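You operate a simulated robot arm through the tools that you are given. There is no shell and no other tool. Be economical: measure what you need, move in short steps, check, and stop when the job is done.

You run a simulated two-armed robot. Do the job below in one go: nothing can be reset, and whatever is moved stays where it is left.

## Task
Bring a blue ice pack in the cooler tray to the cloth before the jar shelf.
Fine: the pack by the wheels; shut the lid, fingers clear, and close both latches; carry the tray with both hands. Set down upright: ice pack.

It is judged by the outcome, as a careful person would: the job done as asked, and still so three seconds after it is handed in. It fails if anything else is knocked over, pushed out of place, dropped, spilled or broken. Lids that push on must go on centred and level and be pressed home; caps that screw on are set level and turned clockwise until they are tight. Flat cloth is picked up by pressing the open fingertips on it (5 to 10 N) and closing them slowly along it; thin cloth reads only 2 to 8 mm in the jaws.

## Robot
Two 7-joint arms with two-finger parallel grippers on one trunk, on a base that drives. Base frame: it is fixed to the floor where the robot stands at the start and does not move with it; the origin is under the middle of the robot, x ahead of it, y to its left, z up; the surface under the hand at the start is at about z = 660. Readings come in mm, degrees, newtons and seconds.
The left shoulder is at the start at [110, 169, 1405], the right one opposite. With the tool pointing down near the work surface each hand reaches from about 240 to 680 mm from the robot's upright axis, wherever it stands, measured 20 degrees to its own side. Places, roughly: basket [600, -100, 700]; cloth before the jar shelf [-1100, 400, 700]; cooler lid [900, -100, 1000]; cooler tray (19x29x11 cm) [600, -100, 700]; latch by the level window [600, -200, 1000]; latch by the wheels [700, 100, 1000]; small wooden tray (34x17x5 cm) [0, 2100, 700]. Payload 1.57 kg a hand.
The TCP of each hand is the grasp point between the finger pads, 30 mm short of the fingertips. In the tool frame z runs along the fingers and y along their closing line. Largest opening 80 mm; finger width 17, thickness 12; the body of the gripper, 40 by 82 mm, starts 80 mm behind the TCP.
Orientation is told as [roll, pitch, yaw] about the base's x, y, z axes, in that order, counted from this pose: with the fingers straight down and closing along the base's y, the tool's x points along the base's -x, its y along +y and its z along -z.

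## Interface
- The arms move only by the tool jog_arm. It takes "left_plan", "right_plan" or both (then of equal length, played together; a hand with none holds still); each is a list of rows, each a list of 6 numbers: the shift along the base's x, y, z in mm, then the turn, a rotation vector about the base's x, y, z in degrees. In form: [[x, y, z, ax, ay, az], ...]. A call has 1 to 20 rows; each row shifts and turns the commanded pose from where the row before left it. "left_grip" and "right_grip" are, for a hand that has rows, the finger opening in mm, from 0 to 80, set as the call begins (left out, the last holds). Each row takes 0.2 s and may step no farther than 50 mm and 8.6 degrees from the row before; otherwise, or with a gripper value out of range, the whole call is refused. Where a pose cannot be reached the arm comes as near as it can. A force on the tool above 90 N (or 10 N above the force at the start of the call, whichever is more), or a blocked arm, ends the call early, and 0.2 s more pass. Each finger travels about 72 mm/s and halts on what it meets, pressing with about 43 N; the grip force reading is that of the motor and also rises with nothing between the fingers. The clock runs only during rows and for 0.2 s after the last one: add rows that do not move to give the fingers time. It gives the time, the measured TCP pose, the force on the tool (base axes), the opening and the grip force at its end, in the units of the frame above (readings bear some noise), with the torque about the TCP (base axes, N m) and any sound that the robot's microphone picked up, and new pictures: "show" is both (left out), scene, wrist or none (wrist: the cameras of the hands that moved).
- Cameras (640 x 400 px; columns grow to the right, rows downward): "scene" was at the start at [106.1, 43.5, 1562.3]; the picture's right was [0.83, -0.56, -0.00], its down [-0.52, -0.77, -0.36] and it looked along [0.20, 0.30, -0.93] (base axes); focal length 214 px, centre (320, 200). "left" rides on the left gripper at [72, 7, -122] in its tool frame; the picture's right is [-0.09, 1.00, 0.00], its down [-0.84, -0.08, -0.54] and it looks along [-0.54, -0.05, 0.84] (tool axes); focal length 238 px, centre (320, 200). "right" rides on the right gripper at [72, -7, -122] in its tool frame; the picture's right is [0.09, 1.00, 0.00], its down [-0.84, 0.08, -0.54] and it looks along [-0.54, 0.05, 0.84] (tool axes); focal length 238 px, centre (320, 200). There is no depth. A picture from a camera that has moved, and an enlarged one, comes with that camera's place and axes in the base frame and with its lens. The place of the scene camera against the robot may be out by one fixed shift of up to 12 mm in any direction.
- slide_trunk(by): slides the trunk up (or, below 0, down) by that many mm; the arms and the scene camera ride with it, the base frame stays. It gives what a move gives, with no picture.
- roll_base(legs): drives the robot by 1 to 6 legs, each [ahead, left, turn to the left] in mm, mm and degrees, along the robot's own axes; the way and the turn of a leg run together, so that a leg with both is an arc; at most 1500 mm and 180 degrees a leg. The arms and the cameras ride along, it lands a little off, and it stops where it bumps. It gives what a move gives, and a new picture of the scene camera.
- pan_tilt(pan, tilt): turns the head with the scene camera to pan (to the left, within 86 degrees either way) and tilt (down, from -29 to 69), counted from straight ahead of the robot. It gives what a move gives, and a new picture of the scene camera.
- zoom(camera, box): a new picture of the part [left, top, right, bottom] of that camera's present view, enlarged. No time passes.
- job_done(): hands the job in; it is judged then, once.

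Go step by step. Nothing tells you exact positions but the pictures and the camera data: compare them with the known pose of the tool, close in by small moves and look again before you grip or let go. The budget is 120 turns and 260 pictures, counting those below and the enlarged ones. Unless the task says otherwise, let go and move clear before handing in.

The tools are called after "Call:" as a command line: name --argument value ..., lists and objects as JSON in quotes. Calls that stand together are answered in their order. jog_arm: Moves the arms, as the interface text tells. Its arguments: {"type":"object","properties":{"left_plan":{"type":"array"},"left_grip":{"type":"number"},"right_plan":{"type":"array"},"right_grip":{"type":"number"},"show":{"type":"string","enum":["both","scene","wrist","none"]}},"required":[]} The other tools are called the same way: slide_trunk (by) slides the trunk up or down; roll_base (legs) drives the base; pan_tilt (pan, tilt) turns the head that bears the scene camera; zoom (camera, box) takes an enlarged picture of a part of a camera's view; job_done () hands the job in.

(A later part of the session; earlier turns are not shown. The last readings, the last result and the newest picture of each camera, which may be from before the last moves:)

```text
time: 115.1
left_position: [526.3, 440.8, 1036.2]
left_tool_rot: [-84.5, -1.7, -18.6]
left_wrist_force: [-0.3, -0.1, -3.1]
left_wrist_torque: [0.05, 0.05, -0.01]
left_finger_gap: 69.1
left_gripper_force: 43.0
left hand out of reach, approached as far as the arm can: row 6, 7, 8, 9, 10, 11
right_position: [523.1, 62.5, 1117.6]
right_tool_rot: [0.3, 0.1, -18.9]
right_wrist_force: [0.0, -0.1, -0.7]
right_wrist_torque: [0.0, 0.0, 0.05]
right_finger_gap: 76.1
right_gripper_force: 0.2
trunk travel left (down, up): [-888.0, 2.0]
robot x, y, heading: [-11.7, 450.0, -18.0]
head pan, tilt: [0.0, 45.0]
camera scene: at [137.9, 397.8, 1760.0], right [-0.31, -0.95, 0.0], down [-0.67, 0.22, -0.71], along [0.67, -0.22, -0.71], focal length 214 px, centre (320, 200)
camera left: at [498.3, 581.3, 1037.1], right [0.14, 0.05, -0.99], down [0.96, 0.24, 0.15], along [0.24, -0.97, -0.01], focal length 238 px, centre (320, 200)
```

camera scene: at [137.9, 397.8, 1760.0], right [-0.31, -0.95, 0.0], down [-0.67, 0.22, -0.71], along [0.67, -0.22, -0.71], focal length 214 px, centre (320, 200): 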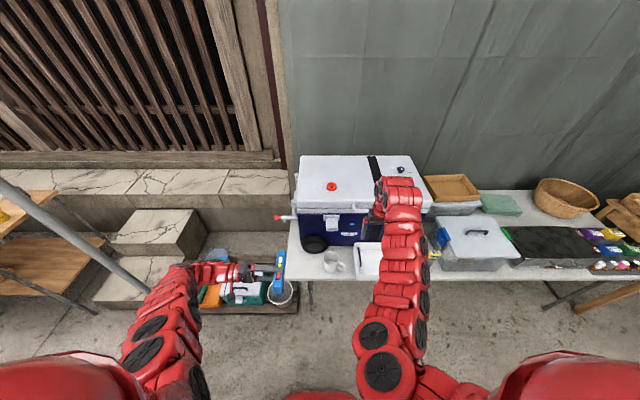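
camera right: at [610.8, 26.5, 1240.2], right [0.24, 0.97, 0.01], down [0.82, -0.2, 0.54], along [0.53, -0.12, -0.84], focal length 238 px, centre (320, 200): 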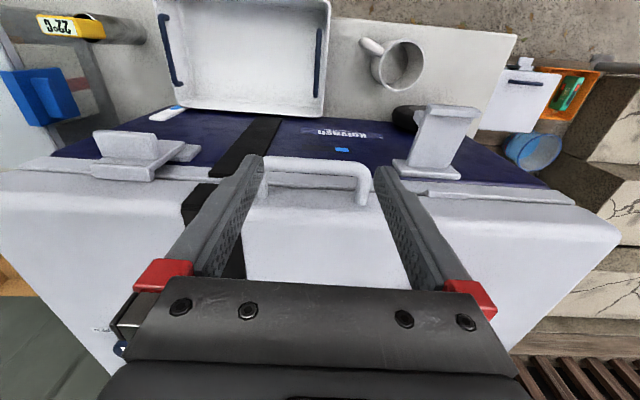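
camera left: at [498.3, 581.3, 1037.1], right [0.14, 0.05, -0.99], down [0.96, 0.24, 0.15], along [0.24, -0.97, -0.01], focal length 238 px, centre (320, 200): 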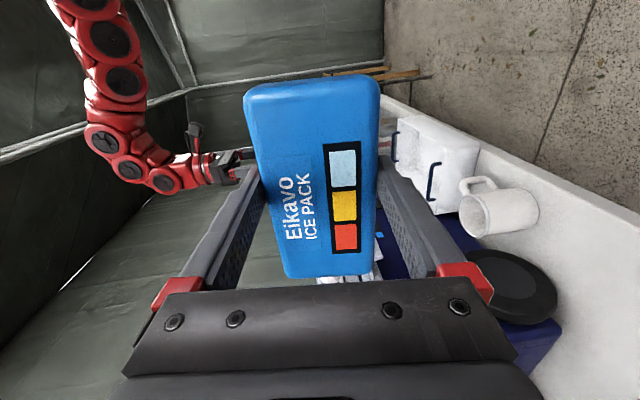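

The pack is on edge with its window edge up. I'll carry it across, lower, to beneath the right hand.

Call:
jog_arm --left_plan '[[-4, -39, -6, -5.2, 1.7, 0], [-4, -39, -6, 0, 0, 0], [-4, -39, -6, 0, 0, 0], [-4, -39, -6, 0, 0, 0], [-4, -39, -6, 0, 0, 0], [-4, -39, -6, 0, 0, 0], [-4, -39, -6, 0, 0, 0], [0, 0, 0, 0, 0, 0]]' --show "both"

Call:
zoom --camera "right" --box '[0, 0, 640, 400]'

```text
time: 116.9
left_position: [479.6, 183.8, 1020.1]
left_tool_rot: [-90.0, -1.6, -18.5]
left_wrist_force: [0.0, -0.8, -2.6]
left_wrist_torque: [0.06, 0.04, -0.03]
left_finger_gap: 69.8
left_gripper_force: 43.0
left hand out of reach, approached as far as the arm can: row 1, 2, 5, 6, 7
right_position: [523.3, 62.9, 1117.6]
right_tool_rot: [0.3, -0.1, -18.9]
right_wrist_force: [0.3, 0.1, 0.3]
right_wrist_torque: [-0.03, 0.02, 0.02]
right_finger_gap: 76.1
right_gripper_force: 0.1
trunk travel left (down, up): [-888.0, 2.0]
robot x, y, heading: [-12.4, 450.7, -18.0]
head pan, tilt: [0.0, 45.0]
camera scene: at [137.8, 397.3, 1759.9], right [-0.31, -0.95, 0.0], down [-0.67, 0.22, -0.71], along [0.67, -0.22, -0.71], focal length 214 px, centre (320, 200)
camera left: at [450.6, 323.5, 1011.0], right [0.11, -0.04, -0.99], down [0.96, 0.25, 0.1], along [0.24, -0.97, 0.07], focal length 238 px, centre (320, 200)
```

scene: 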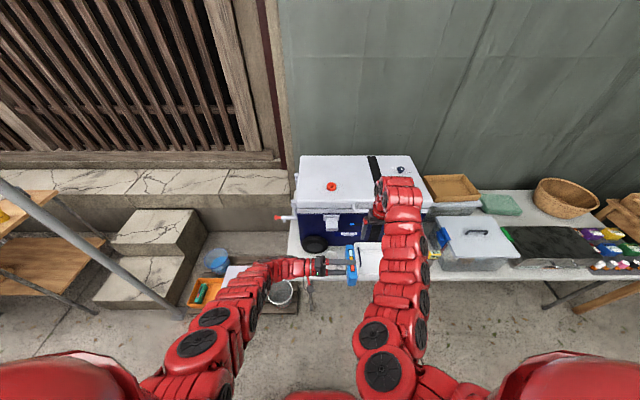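
left: 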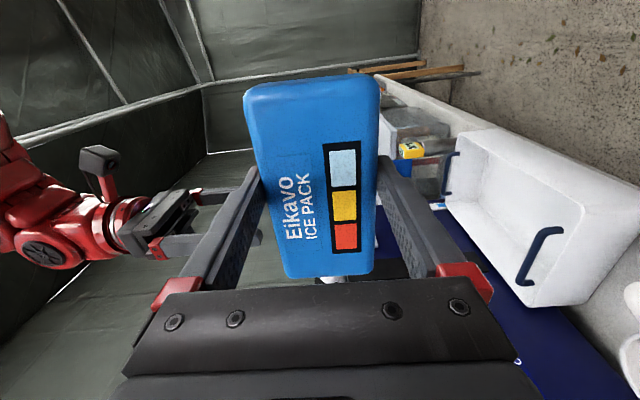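

```text
1.00 times, centred on (320, 200) of right (not enlarged: the box is as wide or as high as the picture)
camera zoom: at [451.3, 78.2, 1240.3], right [0.24, 0.97, 0.0], down [0.82, -0.2, 0.54], along [0.53, -0.12, -0.84], focal length 238 px, centre (320, 200)
```

zoom: 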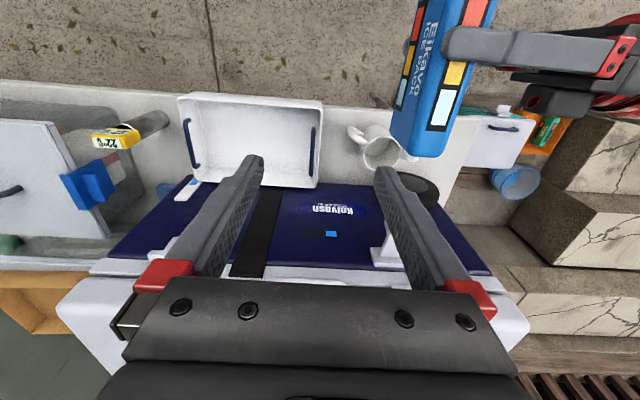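

Call:
jog_arm --right_plan '[[0, 25, 15, 0, 0, 0], [-5, 32, 0, 0, 0, 0], [-6, 32, 0, 0, 0, 0], [-6, 10, 0, 0, 0, 0], [0, 0, 0, 0, 0, 0]]' --right_grip 60 --show "wrist"

```text
time: 118.1
left_position: [479.8, 184.5, 1020.8]
left_tool_rot: [-90.0, -1.7, -18.5]
left_wrist_force: [0.0, 0.4, -3.5]
left_wrist_torque: [0.02, 0.03, -0.02]
left_finger_gap: 69.5
left_gripper_force: 43.3
right_position: [537.4, 149.3, 1102.8]
right_tool_rot: [0.2, 0.0, -19.0]
right_wrist_force: [0.8, -0.8, 0.5]
right_wrist_torque: [0.01, 0.03, -0.03]
right_finger_gap: 60.1
right_gripper_force: 0.0
right hand out of reach, approached as far as the arm can: row 1, 2, 3, 4
trunk travel left (down, up): [-888.0, 2.0]
robot x, y, heading: [-12.0, 452.2, -18.1]
head pan, tilt: [0.0, 45.0]
camera right: at [465.9, 165.4, 1224.9], right [0.24, 0.97, 0.01], down [0.82, -0.2, 0.54], along [0.53, -0.12, -0.84], focal length 238 px, centre (320, 200)
```

right: 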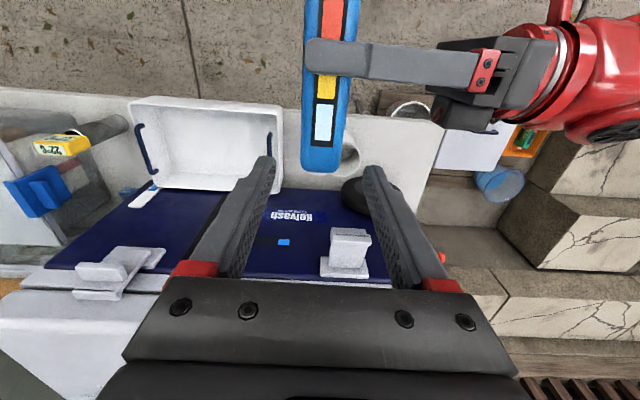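

The right hand lines up over the pack sideways; the pack needs to come about 36 mm forward. I'll move the left hand forward.

Call:
jog_arm --left_plan '[[17, -5.5, 0, 0, 0, 0], [17, -5.5, 0, 0, 0, 0], [0, 0, 0, 0, 0, 0]]' --show "none"

Call:
zoom --camera "right" --box '[220, 0, 540, 200]'

```text
time: 118.9
left_position: [493.6, 180.0, 1034.0]
left_tool_rot: [-89.9, -1.6, -18.4]
left_wrist_force: [0.4, -0.2, -3.5]
left_wrist_torque: [0.03, 0.06, -0.01]
left_finger_gap: 69.7
left_gripper_force: 43.2
left hand out of reach, approached as far as the arm can: row 1, 2
right_position: [536.7, 150.3, 1103.3]
right_tool_rot: [0.4, 0.0, -18.9]
right_wrist_force: [0.2, -0.3, -0.7]
right_wrist_torque: [0.0, 0.0, 0.04]
right_finger_gap: 59.9
right_gripper_force: 0.1
trunk travel left (down, up): [-888.0, 2.0]
robot x, y, heading: [-9.5, 449.1, -17.8]
head pan, tilt: [0.0, 45.0]
```

```text
2.00 times, centred on (380, 100) of right
camera zoom: at [466.0, 166.1, 1225.1], right [0.24, 0.97, 0.0], down [0.82, -0.2, 0.54], along [0.53, -0.12, -0.84], focal length 477 px, centre (200, 400)
```

zoom: 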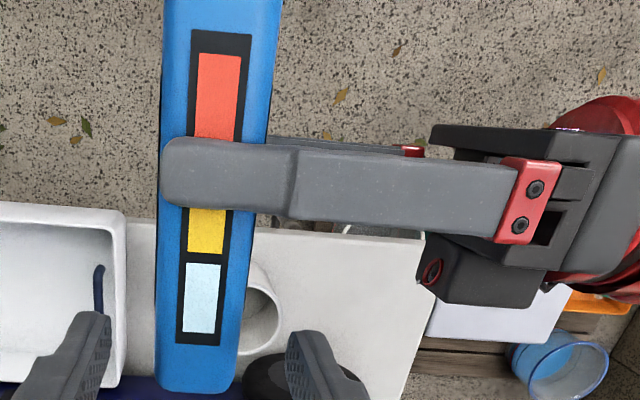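

Sideways alignment is good. I'll lower the right hand so its fingers straddle the pack's far half.

Call:
jog_arm --right_plan '[[0, 0, -15, 0, 0, 0], [0, 0, -15, 0, 0, 0], [0, 0, -13, 0, 0, 0], [-8, 2.6, 0, 0, 0, 0], [-8, 2.6, 0, 0, 0, 0], [0, 0, 0, 0, 0, 0]]' --right_grip 56 --show "both"

Call:
zoom --camera "right" --box '[220, 0, 540, 200]'

```text
time: 120.3
left_position: [493.9, 178.8, 1033.3]
left_tool_rot: [-90.1, -1.5, -18.5]
left_wrist_force: [-0.1, 0.4, -2.4]
left_wrist_torque: [0.04, 0.03, -0.01]
left_finger_gap: 69.6
left_gripper_force: 43.2
right_position: [521.6, 155.6, 1059.8]
right_tool_rot: [0.4, -0.1, -19.0]
right_wrist_force: [-0.1, -0.2, -0.1]
right_wrist_torque: [-0.02, 0.02, 0.04]
right_finger_gap: 55.9
right_gripper_force: 0.1
trunk travel left (down, up): [-888.0, 2.0]
robot x, y, heading: [-11.3, 449.6, -17.8]
head pan, tilt: [0.0, 45.0]
camera scene: at [138.0, 397.2, 1759.9], right [-0.31, -0.95, 0.0], down [-0.67, 0.22, -0.71], along [0.67, -0.22, -0.71], focal length 214 px, centre (320, 200)
camera right: at [449.2, 170.8, 1182.1], right [0.24, 0.97, 0.01], down [0.82, -0.2, 0.54], along [0.53, -0.12, -0.84], focal length 238 px, centre (320, 200)
```

scene: 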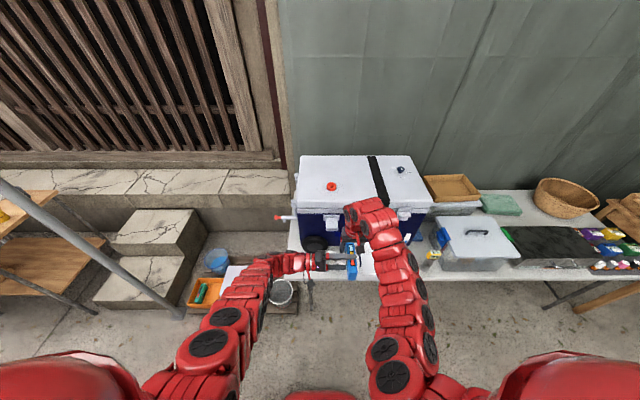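
right: 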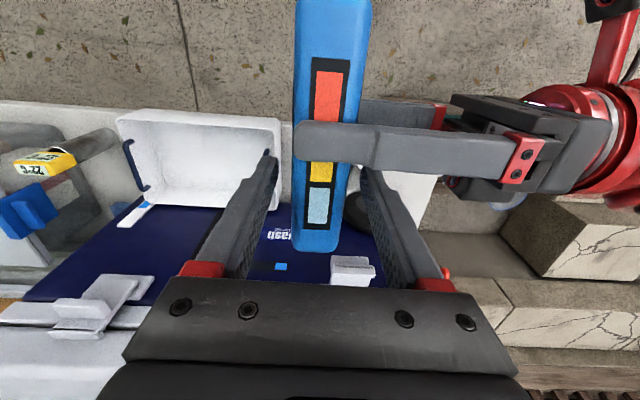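

```text
2.00 times, centred on (380, 100) of right
camera zoom: at [449.2, 170.8, 1182.1], right [0.24, 0.97, 0.01], down [0.82, -0.2, 0.54], along [0.53, -0.12, -0.84], focal length 477 px, centre (200, 400)
```

zoom: 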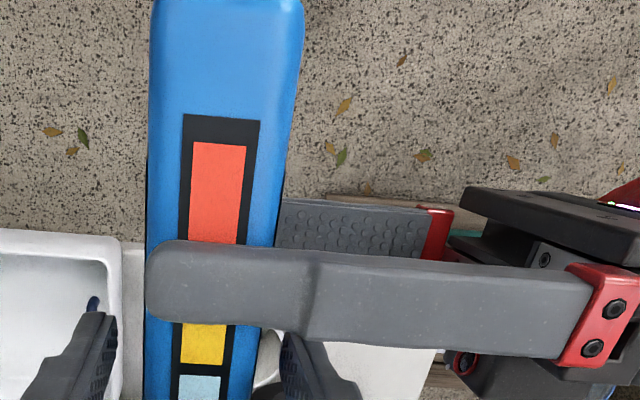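

Call:
jog_arm --right_plan '[[0, 0, -8, 0, 0, 0], [0, 0, -8, 0, 0, 0], [0, 0, 0, 0, 0, 0]]' --show "none"

Call:
jog_arm --right_plan '[[0, 0, 0, 0, 0, 0], [0, 0, 0, 0, 0, 0], [0, 0, 0, 0, 0, 0]]' --right_grip 15 --show "wrist"

```text
time: 121.1
left_position: [493.7, 178.4, 1032.5]
left_tool_rot: [-89.9, -1.7, -18.4]
left_wrist_force: [0.7, -0.8, -2.6]
left_wrist_torque: [0.06, 0.0, 0.0]
left_finger_gap: 69.7
left_gripper_force: 43.6
right_position: [520.6, 154.0, 1043.0]
right_tool_rot: [0.3, -0.1, -18.8]
right_wrist_force: [-0.9, -0.6, -0.4]
right_wrist_torque: [-0.04, 0.04, -0.02]
right_finger_gap: 56.1
right_gripper_force: 0.1
trunk travel left (down, up): [-888.0, 2.0]
robot x, y, heading: [-4.7, 447.0, -18.2]
head pan, tilt: [0.0, 45.0]
```

```text
time: 121.9
left_position: [493.7, 178.7, 1033.3]
left_tool_rot: [-90.0, -1.8, -18.4]
left_wrist_force: [-0.1, 3.7, -0.2]
left_wrist_torque: [0.79, -0.21, -0.44]
left_finger_gap: 69.6
left_gripper_force: 42.8
right_position: [520.0, 154.4, 1042.6]
right_tool_rot: [0.2, 0.0, -18.9]
right_wrist_force: [0.4, -3.3, 0.3]
right_wrist_torque: [-0.84, 0.17, 0.54]
right_finger_gap: 32.1
right_gripper_force: 40.4
trunk travel left (down, up): [-888.0, 2.0]
robot x, y, heading: [-8.7, 449.4, -18.1]
head pan, tilt: [0.0, 45.0]
camera right: at [448.9, 170.4, 1165.3], right [0.24, 0.97, 0.0], down [0.82, -0.2, 0.54], along [0.53, -0.12, -0.84], focal length 238 px, centre (320, 200)
```

right: 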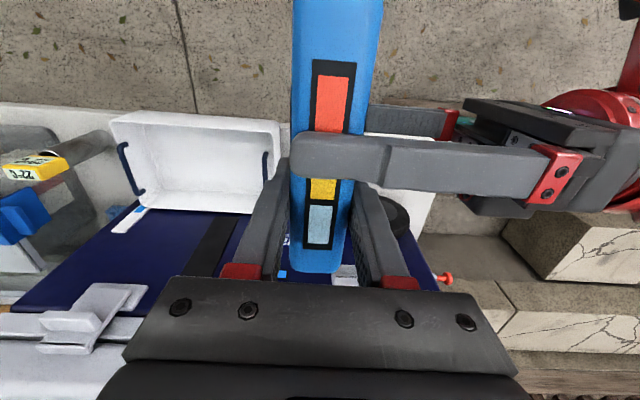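

Both hands hold the pack. I'll open the left fingers a little and check that the right hand carries the pack.

Call:
jog_arm --left_plan '[[0, 0, 0, 0, 0, 0], [0, 0, 0, 0, 0, 0], [0, 0, 0, 0, 0, 0]]' --left_grip 80 --show "wrist"

Call:
zoom --camera "right" --box '[0, 0, 640, 400]'

```text
time: 122.7
left_position: [493.3, 179.5, 1032.6]
left_tool_rot: [-90.0, -1.6, -18.4]
left_wrist_force: [-0.2, 0.4, 0.1]
left_wrist_torque: [0.01, 0.01, -0.01]
left_finger_gap: 80.1
left_gripper_force: 0.0
right_position: [521.1, 155.1, 1043.2]
right_tool_rot: [0.3, 0.0, -18.9]
right_wrist_force: [0.4, 0.0, 0.1]
right_wrist_torque: [-0.05, -0.05, -0.02]
right_finger_gap: 31.6
right_gripper_force: 40.0
trunk travel left (down, up): [-888.0, 2.0]
robot x, y, heading: [-11.5, 451.4, -18.1]
head pan, tilt: [0.0, 45.0]
camera left: at [464.0, 318.0, 1023.8], right [0.11, -0.04, -0.99], down [0.96, 0.25, 0.1], along [0.24, -0.97, 0.07], focal length 238 px, centre (320, 200)
```

left: 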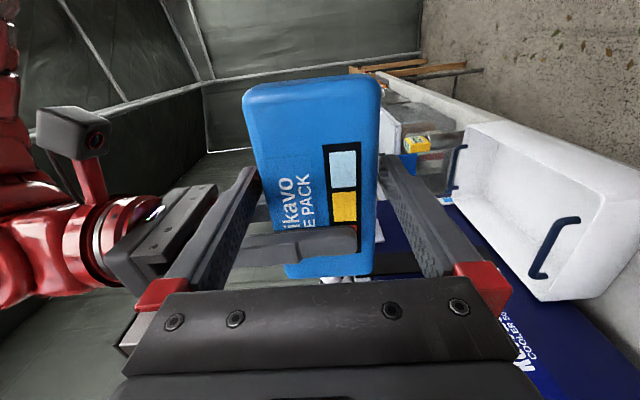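

```text
1.00 times, centred on (320, 200) of right (not enlarged: the box is as wide or as high as the picture)
camera zoom: at [449.0, 170.8, 1165.3], right [0.24, 0.97, 0.01], down [0.82, -0.2, 0.54], along [0.53, -0.12, -0.84], focal length 238 px, centre (320, 200)
```

zoom: 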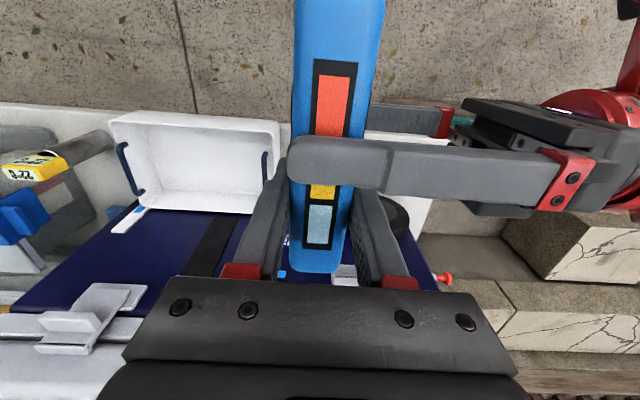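

Call:
jog_arm --left_plan '[[3, 10, 0, 0, 0, 0], [6, 19, 0, 0, 0, 0], [12, 38, 0, 0, 0, 0], [12, 38, 0, 0, 0, 0], [12, 38, 0, 0, 0, 0]]' --show "wrist"

Call:
zoom --camera "right" --box '[0, 0, 640, 400]'

```text
time: 123.9
left_position: [525.5, 312.4, 1042.8]
left_tool_rot: [-90.0, -1.7, -18.5]
left_wrist_force: [0.4, 0.5, -0.2]
left_wrist_torque: [0.03, -0.03, 0.03]
left_finger_gap: 80.2
left_gripper_force: 0.0
left hand out of reach, approached as far as the arm can: row 4, 5
right_position: [520.4, 155.9, 1044.0]
right_tool_rot: [0.3, -0.1, -18.9]
right_wrist_force: [-0.9, 0.7, -0.1]
right_wrist_torque: [-0.07, -0.05, -0.03]
right_finger_gap: 31.8
right_gripper_force: 40.7
trunk travel left (down, up): [-888.0, 2.0]
robot x, y, heading: [-9.8, 447.4, -18.1]
head pan, tilt: [0.0, 45.0]
camera left: at [496.3, 451.3, 1034.0], right [0.11, -0.04, -0.99], down [0.96, 0.25, 0.1], along [0.24, -0.97, 0.07], focal length 238 px, centre (320, 200)
```

left: 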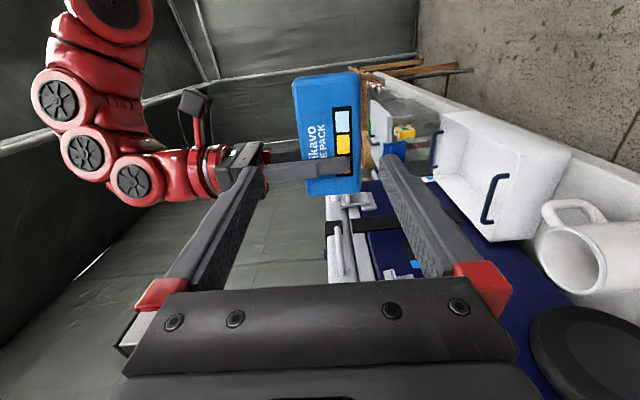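

```text
1.00 times, centred on (320, 200) of right (not enlarged: the box is as wide or as high as the picture)
camera zoom: at [448.2, 171.4, 1165.9], right [0.24, 0.97, 0.0], down [0.81, -0.2, 0.54], along [0.53, -0.12, -0.84], focal length 238 px, centre (320, 200)
```

zoom: 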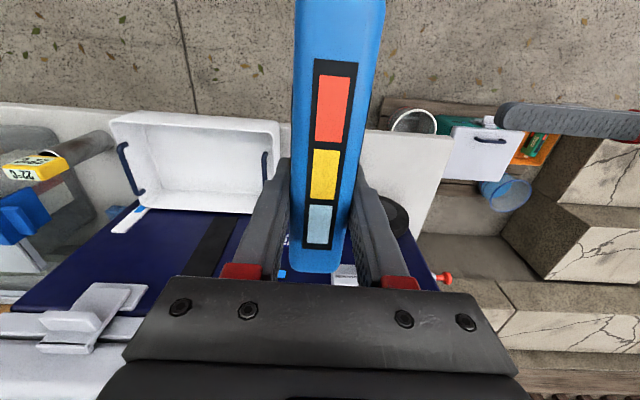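

The right hand holds the pack upright by itself. I'll turn the left hand back down and slide the right hand to its own side, then drive toward the tray.

Call:
jog_arm --left_plan '[[6, 14, 3, 7.8, -2.5, 0], [6, 14, 3, 7.8, -2.5, 0], [6, 14, 3, 7.8, -2.5, 0], [6, 14, 3, 7.8, -2.5, 0], [6, 14, 3, 7.8, -2.5, 0], [6, 14, 3, 7.8, -2.5, 0], [6, 14, 3, 7.8, -2.5, 0], [6, 14, 3, 7.8, -2.5, 0], [6, 14, 3, 7.8, -2.5, 0], [6, 14, 3, 7.8, -2.5, 0], [6, 14, 3, 7.8, -2.5, 0]]' --right_plan '[[-2.4, -7.3, 0, 0, 0, 0], [-2.4, -7.3, 0, 0, 0, 0], [-2.4, -7.3, 0, 0, 0, 0], [-2.4, -7.3, 0, 0, 0, 0], [-2.4, -7.3, 0, 0, 0, 0], [-2.4, -7.3, 0, 0, 0, 0], [-2.4, -7.3, 0, 0, 0, 0], [-2.4, -7.3, 0, 0, 0, 0], [-2.4, -7.3, 0, 0, 0, 0], [-2.4, -7.3, 0, 0, 0, 0], [-2.4, -7.3, 0, 0, 0, 0]]' --show "none"

Call:
roll_base --legs '[[0, -128, 0], [138, 0, 0]]'

Call:
zoom --camera "right" --box '[0, 0, 640, 400]'

```text
time: 126.3
left_position: [631.1, 459.5, 1049.7]
left_tool_rot: [0.3, 0.8, -19.5]
left_wrist_force: [0.7, 0.6, 1.3]
left_wrist_torque: [-0.01, -0.01, 0.03]
left_finger_gap: 80.1
left_gripper_force: 0.0
left hand out of reach, approached as far as the arm can: row 7, 8, 9, 10
right_position: [494.2, 73.9, 1042.7]
right_tool_rot: [0.3, 0.0, -18.9]
right_wrist_force: [0.1, -0.5, -0.1]
right_wrist_torque: [0.01, -0.06, -0.03]
right_finger_gap: 31.8
right_gripper_force: 40.4
trunk travel left (down, up): [-888.0, 2.0]
robot x, y, heading: [-12.3, 448.0, -18.2]
head pan, tilt: [0.0, 45.0]
```

```text
time: 128.5
left_position: [721.3, 295.4, 1050.7]
left_tool_rot: [0.0, 0.8, -19.4]
left_wrist_force: [-1.0, 0.1, -0.4]
left_wrist_torque: [0.04, 0.0, 0.01]
left_finger_gap: 79.8
left_gripper_force: 0.1
right_position: [584.9, -89.1, 1044.0]
right_tool_rot: [0.2, -0.2, -18.9]
right_wrist_force: [-0.1, 0.9, -2.5]
right_wrist_torque: [-0.01, -0.09, 0.0]
right_finger_gap: 31.4
right_gripper_force: 40.4
trunk travel left (down, up): [-888.0, 2.0]
robot x, y, heading: [82.6, 285.2, -18.1]
head pan, tilt: [0.0, 45.0]
camera scene: at [226.0, 233.3, 1760.3], right [-0.31, -0.95, 0.0], down [-0.67, 0.22, -0.71], along [0.67, -0.22, -0.71], focal length 214 px, centre (320, 200)
```

scene: 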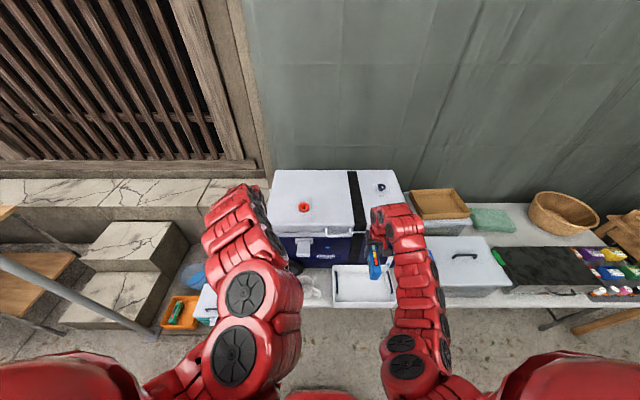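

```text
1.00 times, centred on (320, 200) of right (not enlarged: the box is as wide or as high as the picture)
camera zoom: at [513.0, -73.3, 1166.7], right [0.23, 0.97, 0.0], down [0.82, -0.2, 0.54], along [0.53, -0.12, -0.84], focal length 238 px, centre (320, 200)
```

zoom: 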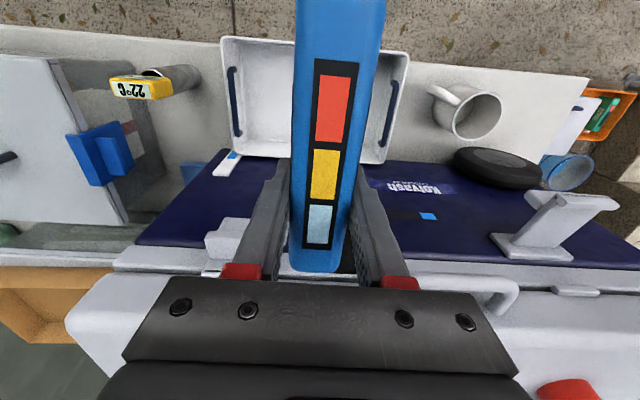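

The tray centre is near [600, -104] with its rim at about z 730. I'll move the pack over it and lower the trunk part of the way.

Call:
jog_arm --right_plan '[[12, -2.6, 0, 0, 0, 0], [12, -2.6, 0, 0, 0, 0], [12.5, -2.6, 0, 0, 0, 0], [0, 0, 0, 0, 0, 0]]' --show "none"

Call:
slide_trunk --by -210

Call:
zoom --camera "right" --box '[0, 0, 640, 400]'

Call:
zoom --camera "scene" --box '[200, 150, 520, 350]'

```text
time: 129.5
left_position: [722.2, 296.6, 1048.2]
left_tool_rot: [0.0, 0.8, -19.4]
left_wrist_force: [-0.2, -0.2, 0.4]
left_wrist_torque: [-0.01, 0.03, 0.03]
left_finger_gap: 79.8
left_gripper_force: 0.2
right_position: [622.4, -96.5, 1043.9]
right_tool_rot: [0.3, 0.1, -18.8]
right_wrist_force: [-0.2, 0.3, -2.4]
right_wrist_torque: [0.0, -0.09, 0.0]
right_finger_gap: 31.6
right_gripper_force: 40.9
trunk travel left (down, up): [-888.0, 2.0]
robot x, y, heading: [80.7, 286.2, -18.0]
head pan, tilt: [0.0, 45.0]
```

```text
time: 131.7
left_position: [723.4, 295.5, 838.7]
left_tool_rot: [0.1, 0.8, -19.4]
left_wrist_force: [-0.6, 0.8, -0.2]
left_wrist_torque: [0.0, -0.01, -0.01]
left_finger_gap: 79.9
left_gripper_force: 0.1
right_position: [621.8, -96.3, 833.9]
right_tool_rot: [0.3, 0.0, -18.9]
right_wrist_force: [0.7, 0.5, -3.1]
right_wrist_torque: [-0.03, -0.07, -0.01]
right_finger_gap: 31.8
right_gripper_force: 40.2
trunk travel left (down, up): [-678.0, 212.0]
robot x, y, heading: [81.2, 287.3, -17.9]
head pan, tilt: [0.0, 45.0]
```

```text
1.00 times, centred on (320, 200) of right (not enlarged: the box is as wide or as high as the picture)
camera zoom: at [551.0, -80.9, 956.0], right [0.23, 0.97, 0.0], down [0.82, -0.2, 0.54], along [0.53, -0.12, -0.84], focal length 238 px, centre (320, 200)
```

zoom: 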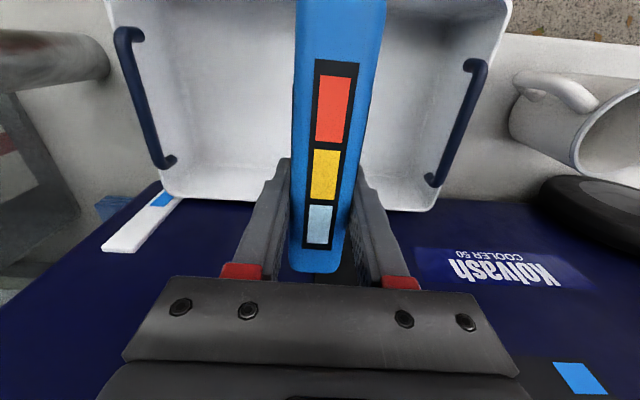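

```text
2.00 times, centred on (360, 250) of scene
camera zoom: at [228.4, 232.6, 1550.0], right [-0.31, -0.95, 0.0], down [-0.67, 0.22, -0.71], along [0.67, -0.22, -0.71], focal length 429 px, centre (240, 100)
```

zoom: 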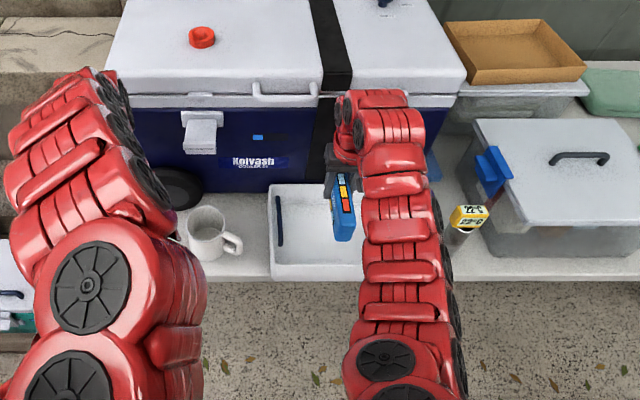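

Pack is above the tray interior. I'll centre it a little more and lower with the arm.

Call:
jog_arm --right_plan '[[7, 0, -10, 0, 0, 0], [8, 0.5, -20, 0, 0, 0], [0, 0, -30, 0, 0, 0], [0, 0, -30, 0, 0, 0], [0, 0, -15, 0, 0, 0], [0, 0, 0, 0, 0, 0]]' --show "both"

```text
time: 133.1
left_position: [721.9, 297.8, 839.4]
left_tool_rot: [0.1, 0.7, -19.4]
left_wrist_force: [0.1, 0.4, 0.8]
left_wrist_torque: [0.01, 0.02, 0.01]
left_finger_gap: 79.8
left_gripper_force: 0.1
right_position: [636.9, -95.5, 729.7]
right_tool_rot: [0.3, -0.1, -18.8]
right_wrist_force: [-0.6, 1.5, 8.5]
right_wrist_torque: [-0.03, 0.33, 0.09]
right_finger_gap: 32.0
right_gripper_force: 29.2
trunk travel left (down, up): [-678.0, 212.0]
robot x, y, heading: [79.6, 286.4, -18.4]
head pan, tilt: [0.0, 45.0]
camera scene: at [227.2, 233.8, 1550.1], right [-0.31, -0.95, 0.0], down [-0.67, 0.22, -0.71], along [0.67, -0.22, -0.71], focal length 214 px, centre (320, 200)
camera right: at [565.7, -79.2, 850.9], right [0.23, 0.97, 0.0], down [0.82, -0.2, 0.54], along [0.53, -0.12, -0.84], focal length 238 px, centre (320, 200)
```

scene: 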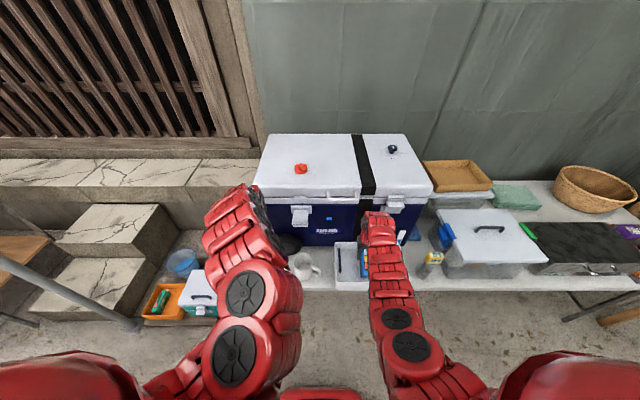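
right: 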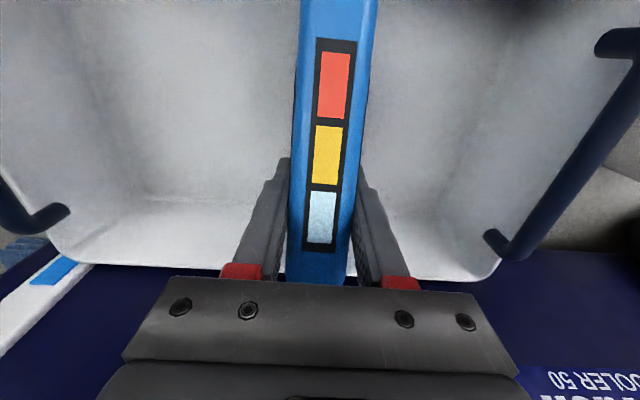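

The pack has touched the tray floor (8.5 N upward). I'll open the fingers gently and check that it stands.

Call:
jog_arm --right_plan '[[0, 0, 0, 0, 0, 0], [0, 0, 0, 0, 0, 0]]' --right_grip 40 --show "wrist"

Call:
jog_arm --right_plan '[[0, 0, 0, 0, 0, 0], [0, 0, 20, 0, 0, 0], [0, 0, 30, 0, 0, 0], [-5, 1.6, 40, 0, 0, 0], [-5, 1.6, 40, 0, 0, 0]]' --right_grip 58 --show "wrist"

```text
time: 133.7
left_position: [721.8, 295.3, 839.7]
left_tool_rot: [0.2, 0.8, -19.4]
left_wrist_force: [-0.6, 0.6, -0.2]
left_wrist_torque: [-0.02, -0.01, -0.01]
left_finger_gap: 80.1
left_gripper_force: 0.0
right_position: [637.3, -96.2, 727.5]
right_tool_rot: [0.3, 0.0, -18.9]
right_wrist_force: [0.5, 0.3, 0.1]
right_wrist_torque: [0.0, 0.03, 0.01]
right_finger_gap: 40.0
right_gripper_force: 0.0
trunk travel left (down, up): [-678.0, 212.0]
robot x, y, heading: [77.6, 287.9, -18.0]
head pan, tilt: [0.0, 45.0]
camera right: at [566.1, -79.9, 850.3], right [0.23, 0.97, 0.0], down [0.82, -0.2, 0.54], along [0.53, -0.12, -0.84], focal length 238 px, centre (320, 200)
```

right: 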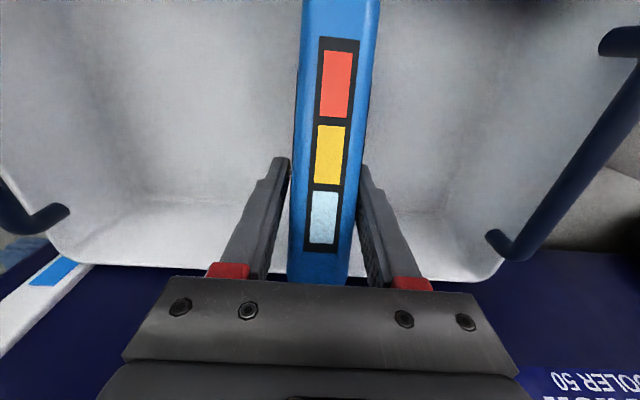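

```text
time: 134.9
left_position: [721.9, 295.2, 839.4]
left_tool_rot: [0.0, 0.8, -19.4]
left_wrist_force: [0.3, -0.2, 0.1]
left_wrist_torque: [-0.03, 0.01, 0.01]
left_finger_gap: 80.2
left_gripper_force: 0.0
right_position: [627.6, -91.6, 861.9]
right_tool_rot: [0.1, 0.0, -18.9]
right_wrist_force: [0.2, -0.6, -0.3]
right_wrist_torque: [-0.01, 0.0, 0.02]
right_finger_gap: 58.2
right_gripper_force: 0.1
trunk travel left (down, up): [-678.0, 212.0]
robot x, y, heading: [80.5, 285.4, -18.2]
head pan, tilt: [0.0, 45.0]
camera right: at [555.9, -75.4, 983.2], right [0.24, 0.97, 0.0], down [0.82, -0.2, 0.54], along [0.53, -0.12, -0.84], focal length 238 px, centre (320, 200)
```

right: 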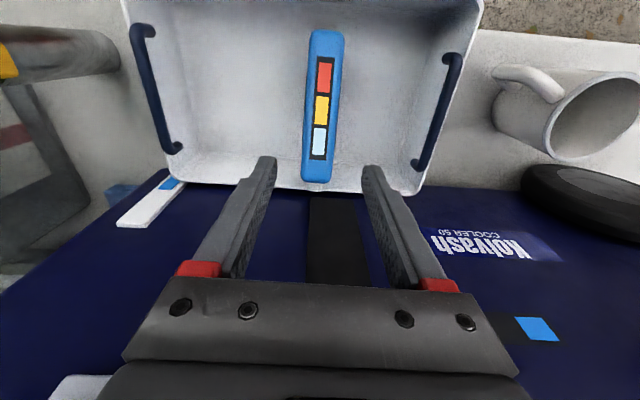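

The pack stands upright in the tray. Now the wheel-side latch with the left hand: raise the trunk and shift the base right.

Call:
slide_trunk --by 205

Call:
roll_base --legs '[[0, -100, 0]]'

Call:
jog_arm --left_plan '[[9, -16, 0, 0, 0, 0.7], [9, -16, 0, 0, 0, 0.7], [0, 0, 0, 0, 0, 0]]' --left_grip 78 --show "wrist"

```text
time: 137.1
left_position: [722.3, 295.5, 1044.0]
left_tool_rot: [0.1, 0.8, -19.4]
left_wrist_force: [-0.1, 0.1, 0.1]
left_wrist_torque: [-0.02, 0.01, -0.03]
left_finger_gap: 79.8
left_gripper_force: 0.0
right_position: [628.5, -91.8, 1064.6]
right_tool_rot: [0.3, 0.0, -18.9]
right_wrist_force: [0.5, -0.7, -0.7]
right_wrist_torque: [-0.01, -0.02, 0.0]
right_finger_gap: 58.1
right_gripper_force: 0.0
trunk travel left (down, up): [-883.0, 7.0]
robot x, y, heading: [78.0, 286.6, -18.2]
head pan, tilt: [0.0, 45.0]
```

```text
time: 138.3
left_position: [692.5, 203.5, 1042.9]
left_tool_rot: [0.0, 0.8, -19.2]
left_wrist_force: [-0.2, 0.2, -0.5]
left_wrist_torque: [-0.01, 0.02, 0.0]
left_finger_gap: 79.9
left_gripper_force: 0.1
right_position: [598.6, -183.2, 1065.8]
right_tool_rot: [0.2, 0.0, -18.6]
right_wrist_force: [0.1, -0.3, -0.2]
right_wrist_torque: [0.0, 0.01, 0.01]
right_finger_gap: 58.0
right_gripper_force: 0.0
trunk travel left (down, up): [-883.0, 7.0]
robot x, y, heading: [49.9, 188.2, -18.0]
head pan, tilt: [0.0, 45.0]
camera scene: at [198.4, 140.6, 1755.0], right [-0.31, -0.95, 0.0], down [-0.67, 0.22, -0.71], along [0.67, -0.22, -0.71], focal length 214 px, centre (320, 200)
```

scene: 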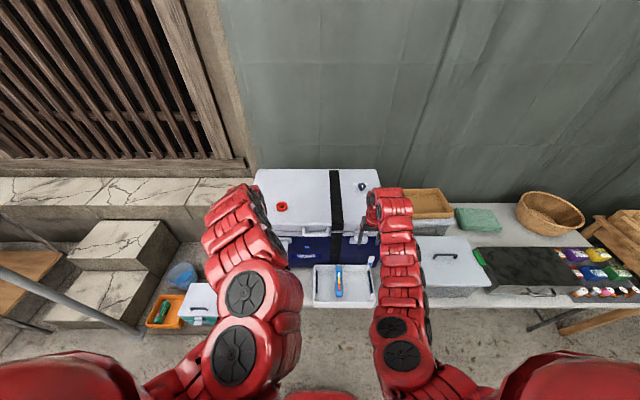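

```text
time: 139.1
left_position: [709.8, 171.4, 1045.7]
left_tool_rot: [0.1, 0.7, -17.8]
left_wrist_force: [0.2, 0.0, -2.0]
left_wrist_torque: [-0.02, 0.0, 0.04]
left_finger_gap: 78.3
left_gripper_force: 0.1
right_position: [597.7, -183.5, 1064.1]
right_tool_rot: [0.3, -0.1, -18.7]
right_wrist_force: [-0.5, -0.5, 0.0]
right_wrist_torque: [0.01, -0.05, 0.01]
right_finger_gap: 57.9
right_gripper_force: 0.0
trunk travel left (down, up): [-883.0, 7.0]
robot x, y, heading: [53.3, 196.1, -17.8]
head pan, tilt: [0.0, 45.0]
camera left: at [644.1, 200.4, 1167.8], right [0.39, 0.92, 0.0], down [0.78, -0.33, 0.53], along [0.49, -0.21, -0.85], focal length 238 px, centre (320, 200)
```

left: 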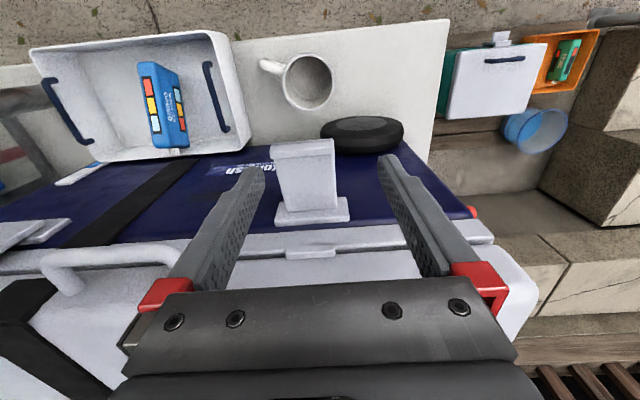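

The lever end is at [704, 157, 968] as expected. I'll centre over it and lower to straddle it.

Call:
jog_arm --left_plan '[[4, -16, -4, 0, -0.7, 0], [0, 0, -20, 0, 0, 0], [0, 0, -20, 0, 0, 0], [0, 0, -20, 0, 0, 0], [0, 0, -20, 0, 0, 0], [0, 0, 0, 0, 0, 0]]' --show "wrist"

```text
time: 140.5
left_position: [712.9, 156.2, 959.5]
left_tool_rot: [0.3, 0.0, -17.8]
left_wrist_force: [-0.1, -0.2, 0.7]
left_wrist_torque: [0.0, -0.02, -0.02]
left_finger_gap: 78.1
left_gripper_force: 0.0
right_position: [598.4, -183.9, 1065.1]
right_tool_rot: [0.2, -0.1, -18.7]
right_wrist_force: [0.1, -0.6, 0.7]
right_wrist_torque: [0.01, -0.03, -0.05]
right_finger_gap: 57.7
right_gripper_force: 0.1
trunk travel left (down, up): [-883.0, 7.0]
robot x, y, heading: [46.8, 192.7, -18.0]
head pan, tilt: [0.0, 45.0]
camera left: at [647.3, 185.0, 1082.1], right [0.39, 0.92, 0.0], down [0.77, -0.33, 0.54], along [0.5, -0.21, -0.84], focal length 238 px, centre (320, 200)
```

left: 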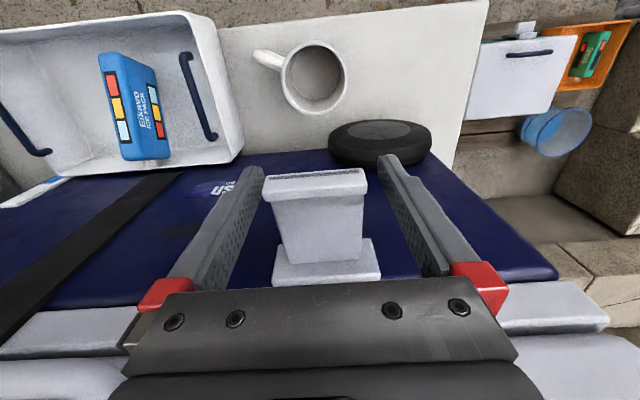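

Call:
jog_arm --left_plan '[[0, 0, 0, 0, 0, 0], [0, 0, 0, 0, 0, 0], [0, 0, 0, 0, 0, 0], [2.1, -0.7, 5.2, 0, 0, 0], [2.5, -0.8, 4.9, 0, 0, 0], [2.9, -1, 4.6, 0, 0, 0], [3.3, -1.1, 4.4, 0, 0, 0], [3.6, -1.2, 4, 0, 0, 0], [4, -1.3, 3.7, 0, 0, 0], [4.3, -1.4, 3.4, 0, 0, 0], [4.6, -1.5, 2.9, 0, 0, 0], [4.8, -1.5, 2.5, 0, 0, 0], [0, 0, 0, 0, 0, 0]]' --left_grip 40 --show "wrist"

```text
time: 143.3
left_position: [741.7, 145.0, 997.6]
left_tool_rot: [0.4, 0.1, -17.8]
left_wrist_force: [-30.3, -5.0, -7.0]
left_wrist_torque: [-0.24, 1.58, -0.6]
left_finger_gap: 55.5
left_gripper_force: 45.6
right_position: [596.1, -183.8, 1065.6]
right_tool_rot: [0.4, -0.2, -18.7]
right_wrist_force: [-0.1, 0.7, -0.1]
right_wrist_torque: [0.01, 0.01, -0.02]
right_finger_gap: 57.9
right_gripper_force: 0.1
trunk travel left (down, up): [-883.0, 7.0]
robot x, y, heading: [49.7, 193.6, -17.7]
head pan, tilt: [0.0, 45.0]
camera left: at [675.5, 173.0, 1119.0], right [0.39, 0.92, 0.01], down [0.77, -0.33, 0.54], along [0.5, -0.21, -0.84], focal length 238 px, centre (320, 200)
```

left: 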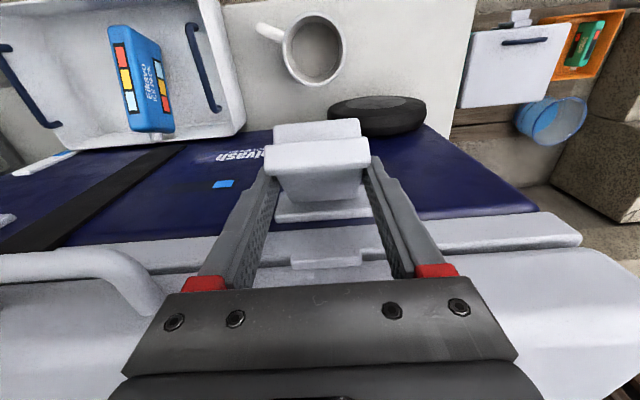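

The lever is raised as on the other side. I'll release, back off, close the fingers and push it home from the front.

Call:
jog_arm --left_plan '[[0, 0, 0, 0, 0, 0], [-20, 6.5, 4, 0, 0, 0], [-22, 7, 4, 0, 0, 0], [-22, 7, 6, 0, 0, 0], [0, 0, 0, 0, 0, 0]]' --left_grip 79 --show "wrist"

Call:
jog_arm --left_plan '[[0, 0, 0, 0, 0, 0], [0, 0, 0, 0, 0, 0], [0, 0, 0, 0, 0, 0], [0, 0, 0, 0, 0, 0], [0, 0, 0, 0, 0, 0], [0, 0, 0, 0, 0, 0]]' --left_grip 0 --show "none"

```text
time: 144.5
left_position: [680.6, 164.4, 1010.7]
left_tool_rot: [0.4, 0.1, -17.8]
left_wrist_force: [-0.2, 0.3, -0.2]
left_wrist_torque: [0.01, 0.0, -0.03]
left_finger_gap: 78.9
left_gripper_force: 0.1
right_position: [598.6, -184.3, 1066.1]
right_tool_rot: [0.3, 0.0, -18.7]
right_wrist_force: [0.3, 0.3, -0.8]
right_wrist_torque: [0.01, -0.01, 0.02]
right_finger_gap: 58.0
right_gripper_force: 0.1
trunk travel left (down, up): [-883.0, 7.0]
robot x, y, heading: [51.8, 195.6, -18.1]
head pan, tilt: [0.0, 45.0]
camera left: at [615.9, 194.0, 1131.3], right [0.39, 0.92, 0.01], down [0.77, -0.33, 0.54], along [0.5, -0.21, -0.84], focal length 238 px, centre (320, 200)
```

left: 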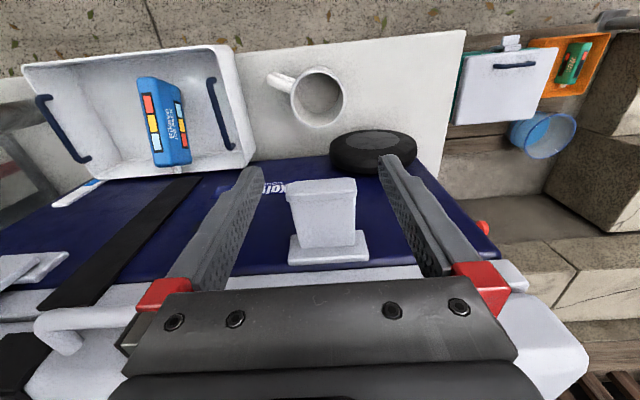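

```text
time: 145.9
left_position: [683.0, 165.4, 1010.0]
left_tool_rot: [0.3, 0.2, -17.8]
left_wrist_force: [-0.4, 0.0, 0.2]
left_wrist_torque: [0.01, 0.01, 0.04]
left_finger_gap: 0.0
left_gripper_force: 21.6
right_position: [600.1, -183.0, 1064.7]
right_tool_rot: [0.4, 0.0, -18.6]
right_wrist_force: [-0.3, 0.7, -0.3]
right_wrist_torque: [0.0, -0.05, 0.0]
right_finger_gap: 58.1
right_gripper_force: 0.0
trunk travel left (down, up): [-883.0, 7.0]
robot x, y, heading: [52.2, 190.5, -17.8]
head pan, tilt: [0.0, 45.0]
```

The lever dropped back when released. I'll straddle and grip it again and this time carry it further before letting go, as on the right side.

Call:
jog_arm --left_plan '[[0, 0, 10, 0, 0, 0], [0, 0, 0, 0, 0, 0], [0, 0, 0, 0, 0, 0], [0, 0, 0, 0, 0, 0], [15, -4.7, 0, 0, 0, 0], [16, -5, -15, 0, 0, 0], [0, 0, -22, 0, 0, 0], [0, 0, -22, 0, 0, 0], [0, 0, 0, 0, 0, 0]]' --left_grip 79 --show "wrist"

Call:
jog_arm --left_plan '[[0, 0, 0, 0, 0, 0], [0, 0, 0, 0, 0, 0], [2.4, -0.8, 5.6, 0, 0, 0], [2.9, -0.9, 5.3, 0, 0, 0], [3.3, -1.1, 5, 0, 0, 0], [3.7, -1.2, 4.7, 0, 0, 0], [4.1, -1.3, 4.4, 0, 0, 0], [4.4, -1.4, 4, 0, 0, 0], [4.8, -1.5, 3.5, 0, 0, 0], [4.9, -1.6, 3.1, 0, 0, 0], [3.5, -1.1, 3, 0, 0, 0], [5.2, -1.7, 2.4, 0, 0, 0], [5.6, -1.8, 1.8, 0, 0, 0], [5.7, -1.9, 1.1, 0, 0, 0], [0, 0, 0, 0, 0, 0]]' --left_grip 40 --show "wrist"

```text
time: 147.9
left_position: [714.3, 154.3, 961.2]
left_tool_rot: [0.3, 0.1, -17.8]
left_wrist_force: [0.0, 0.0, 0.9]
left_wrist_torque: [-0.01, 0.03, 0.0]
left_finger_gap: 78.9
left_gripper_force: 0.1
right_position: [599.9, -183.6, 1065.0]
right_tool_rot: [0.3, 0.0, -18.7]
right_wrist_force: [0.6, -0.2, -0.3]
right_wrist_torque: [0.0, 0.0, -0.01]
right_finger_gap: 57.8
right_gripper_force: 0.2
trunk travel left (down, up): [-883.0, 7.0]
robot x, y, heading: [45.9, 191.9, -18.1]
head pan, tilt: [0.0, 45.0]
camera left: at [647.5, 183.9, 1084.0], right [0.39, 0.92, 0.0], down [0.77, -0.33, 0.54], along [0.5, -0.21, -0.84], focal length 238 px, centre (320, 200)
```

left: 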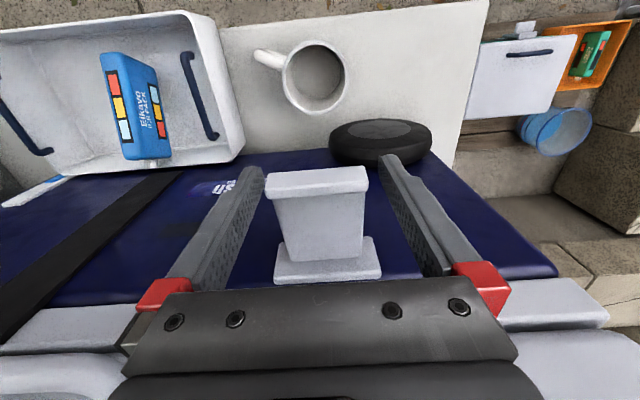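

```text
time: 151.1
left_position: [762.5, 136.8, 1005.5]
left_tool_rot: [0.3, -0.1, -17.8]
left_wrist_force: [-10.6, -13.0, 2.5]
left_wrist_torque: [-0.51, 0.47, -0.27]
left_finger_gap: 55.3
left_gripper_force: 45.1
right_position: [597.5, -186.0, 1065.6]
right_tool_rot: [0.4, -0.1, -18.7]
right_wrist_force: [0.8, -0.5, -0.1]
right_wrist_torque: [0.01, -0.01, -0.01]
right_finger_gap: 58.1
right_gripper_force: 0.1
trunk travel left (down, up): [-883.0, 7.0]
robot x, y, heading: [49.6, 190.5, -18.1]
head pan, tilt: [0.0, 45.0]
camera left: at [696.2, 166.4, 1127.4], right [0.39, 0.92, 0.01], down [0.77, -0.33, 0.54], along [0.5, -0.21, -0.84], focal length 238 px, centre (320, 200)
```

left: 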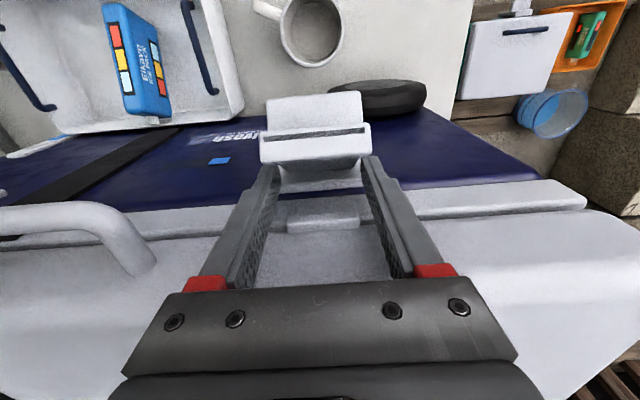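

Call:
jog_arm --left_plan '[[0, 0, 0, 0, 0, 0], [-24, 8, 3, 0, 0, 0], [-24, 8, 3, 0, 0, 0], [-24, 8, 3, 0, 0, 0], [0, 0, 0, 0, 0, 0]]' --left_grip 78 --show "wrist"

```text
time: 152.3
left_position: [691.7, 162.9, 1012.4]
left_tool_rot: [0.3, 0.1, -17.9]
left_wrist_force: [-0.3, 0.0, -0.2]
left_wrist_torque: [0.01, -0.02, -0.01]
left_finger_gap: 78.1
left_gripper_force: 0.1
right_position: [599.9, -183.9, 1065.9]
right_tool_rot: [0.3, 0.1, -18.7]
right_wrist_force: [-0.5, 0.6, -0.1]
right_wrist_torque: [0.01, -0.01, 0.01]
right_finger_gap: 58.2
right_gripper_force: 0.1
trunk travel left (down, up): [-883.0, 7.0]
robot x, y, heading: [46.8, 192.2, -18.0]
head pan, tilt: [0.0, 45.0]
camera left: at [625.4, 192.3, 1133.5], right [0.39, 0.92, 0.0], down [0.77, -0.33, 0.54], along [0.5, -0.21, -0.84], focal length 238 px, centre (320, 200)
```

left: 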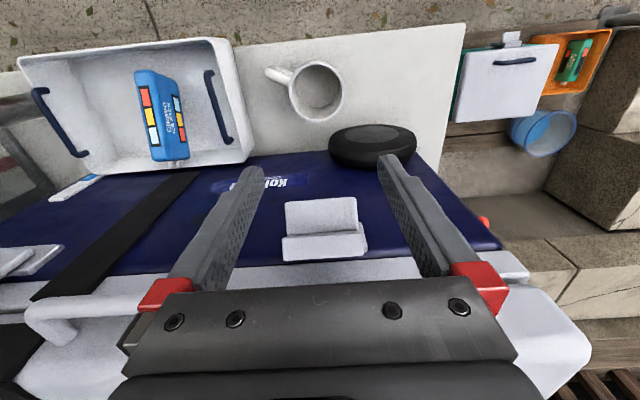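

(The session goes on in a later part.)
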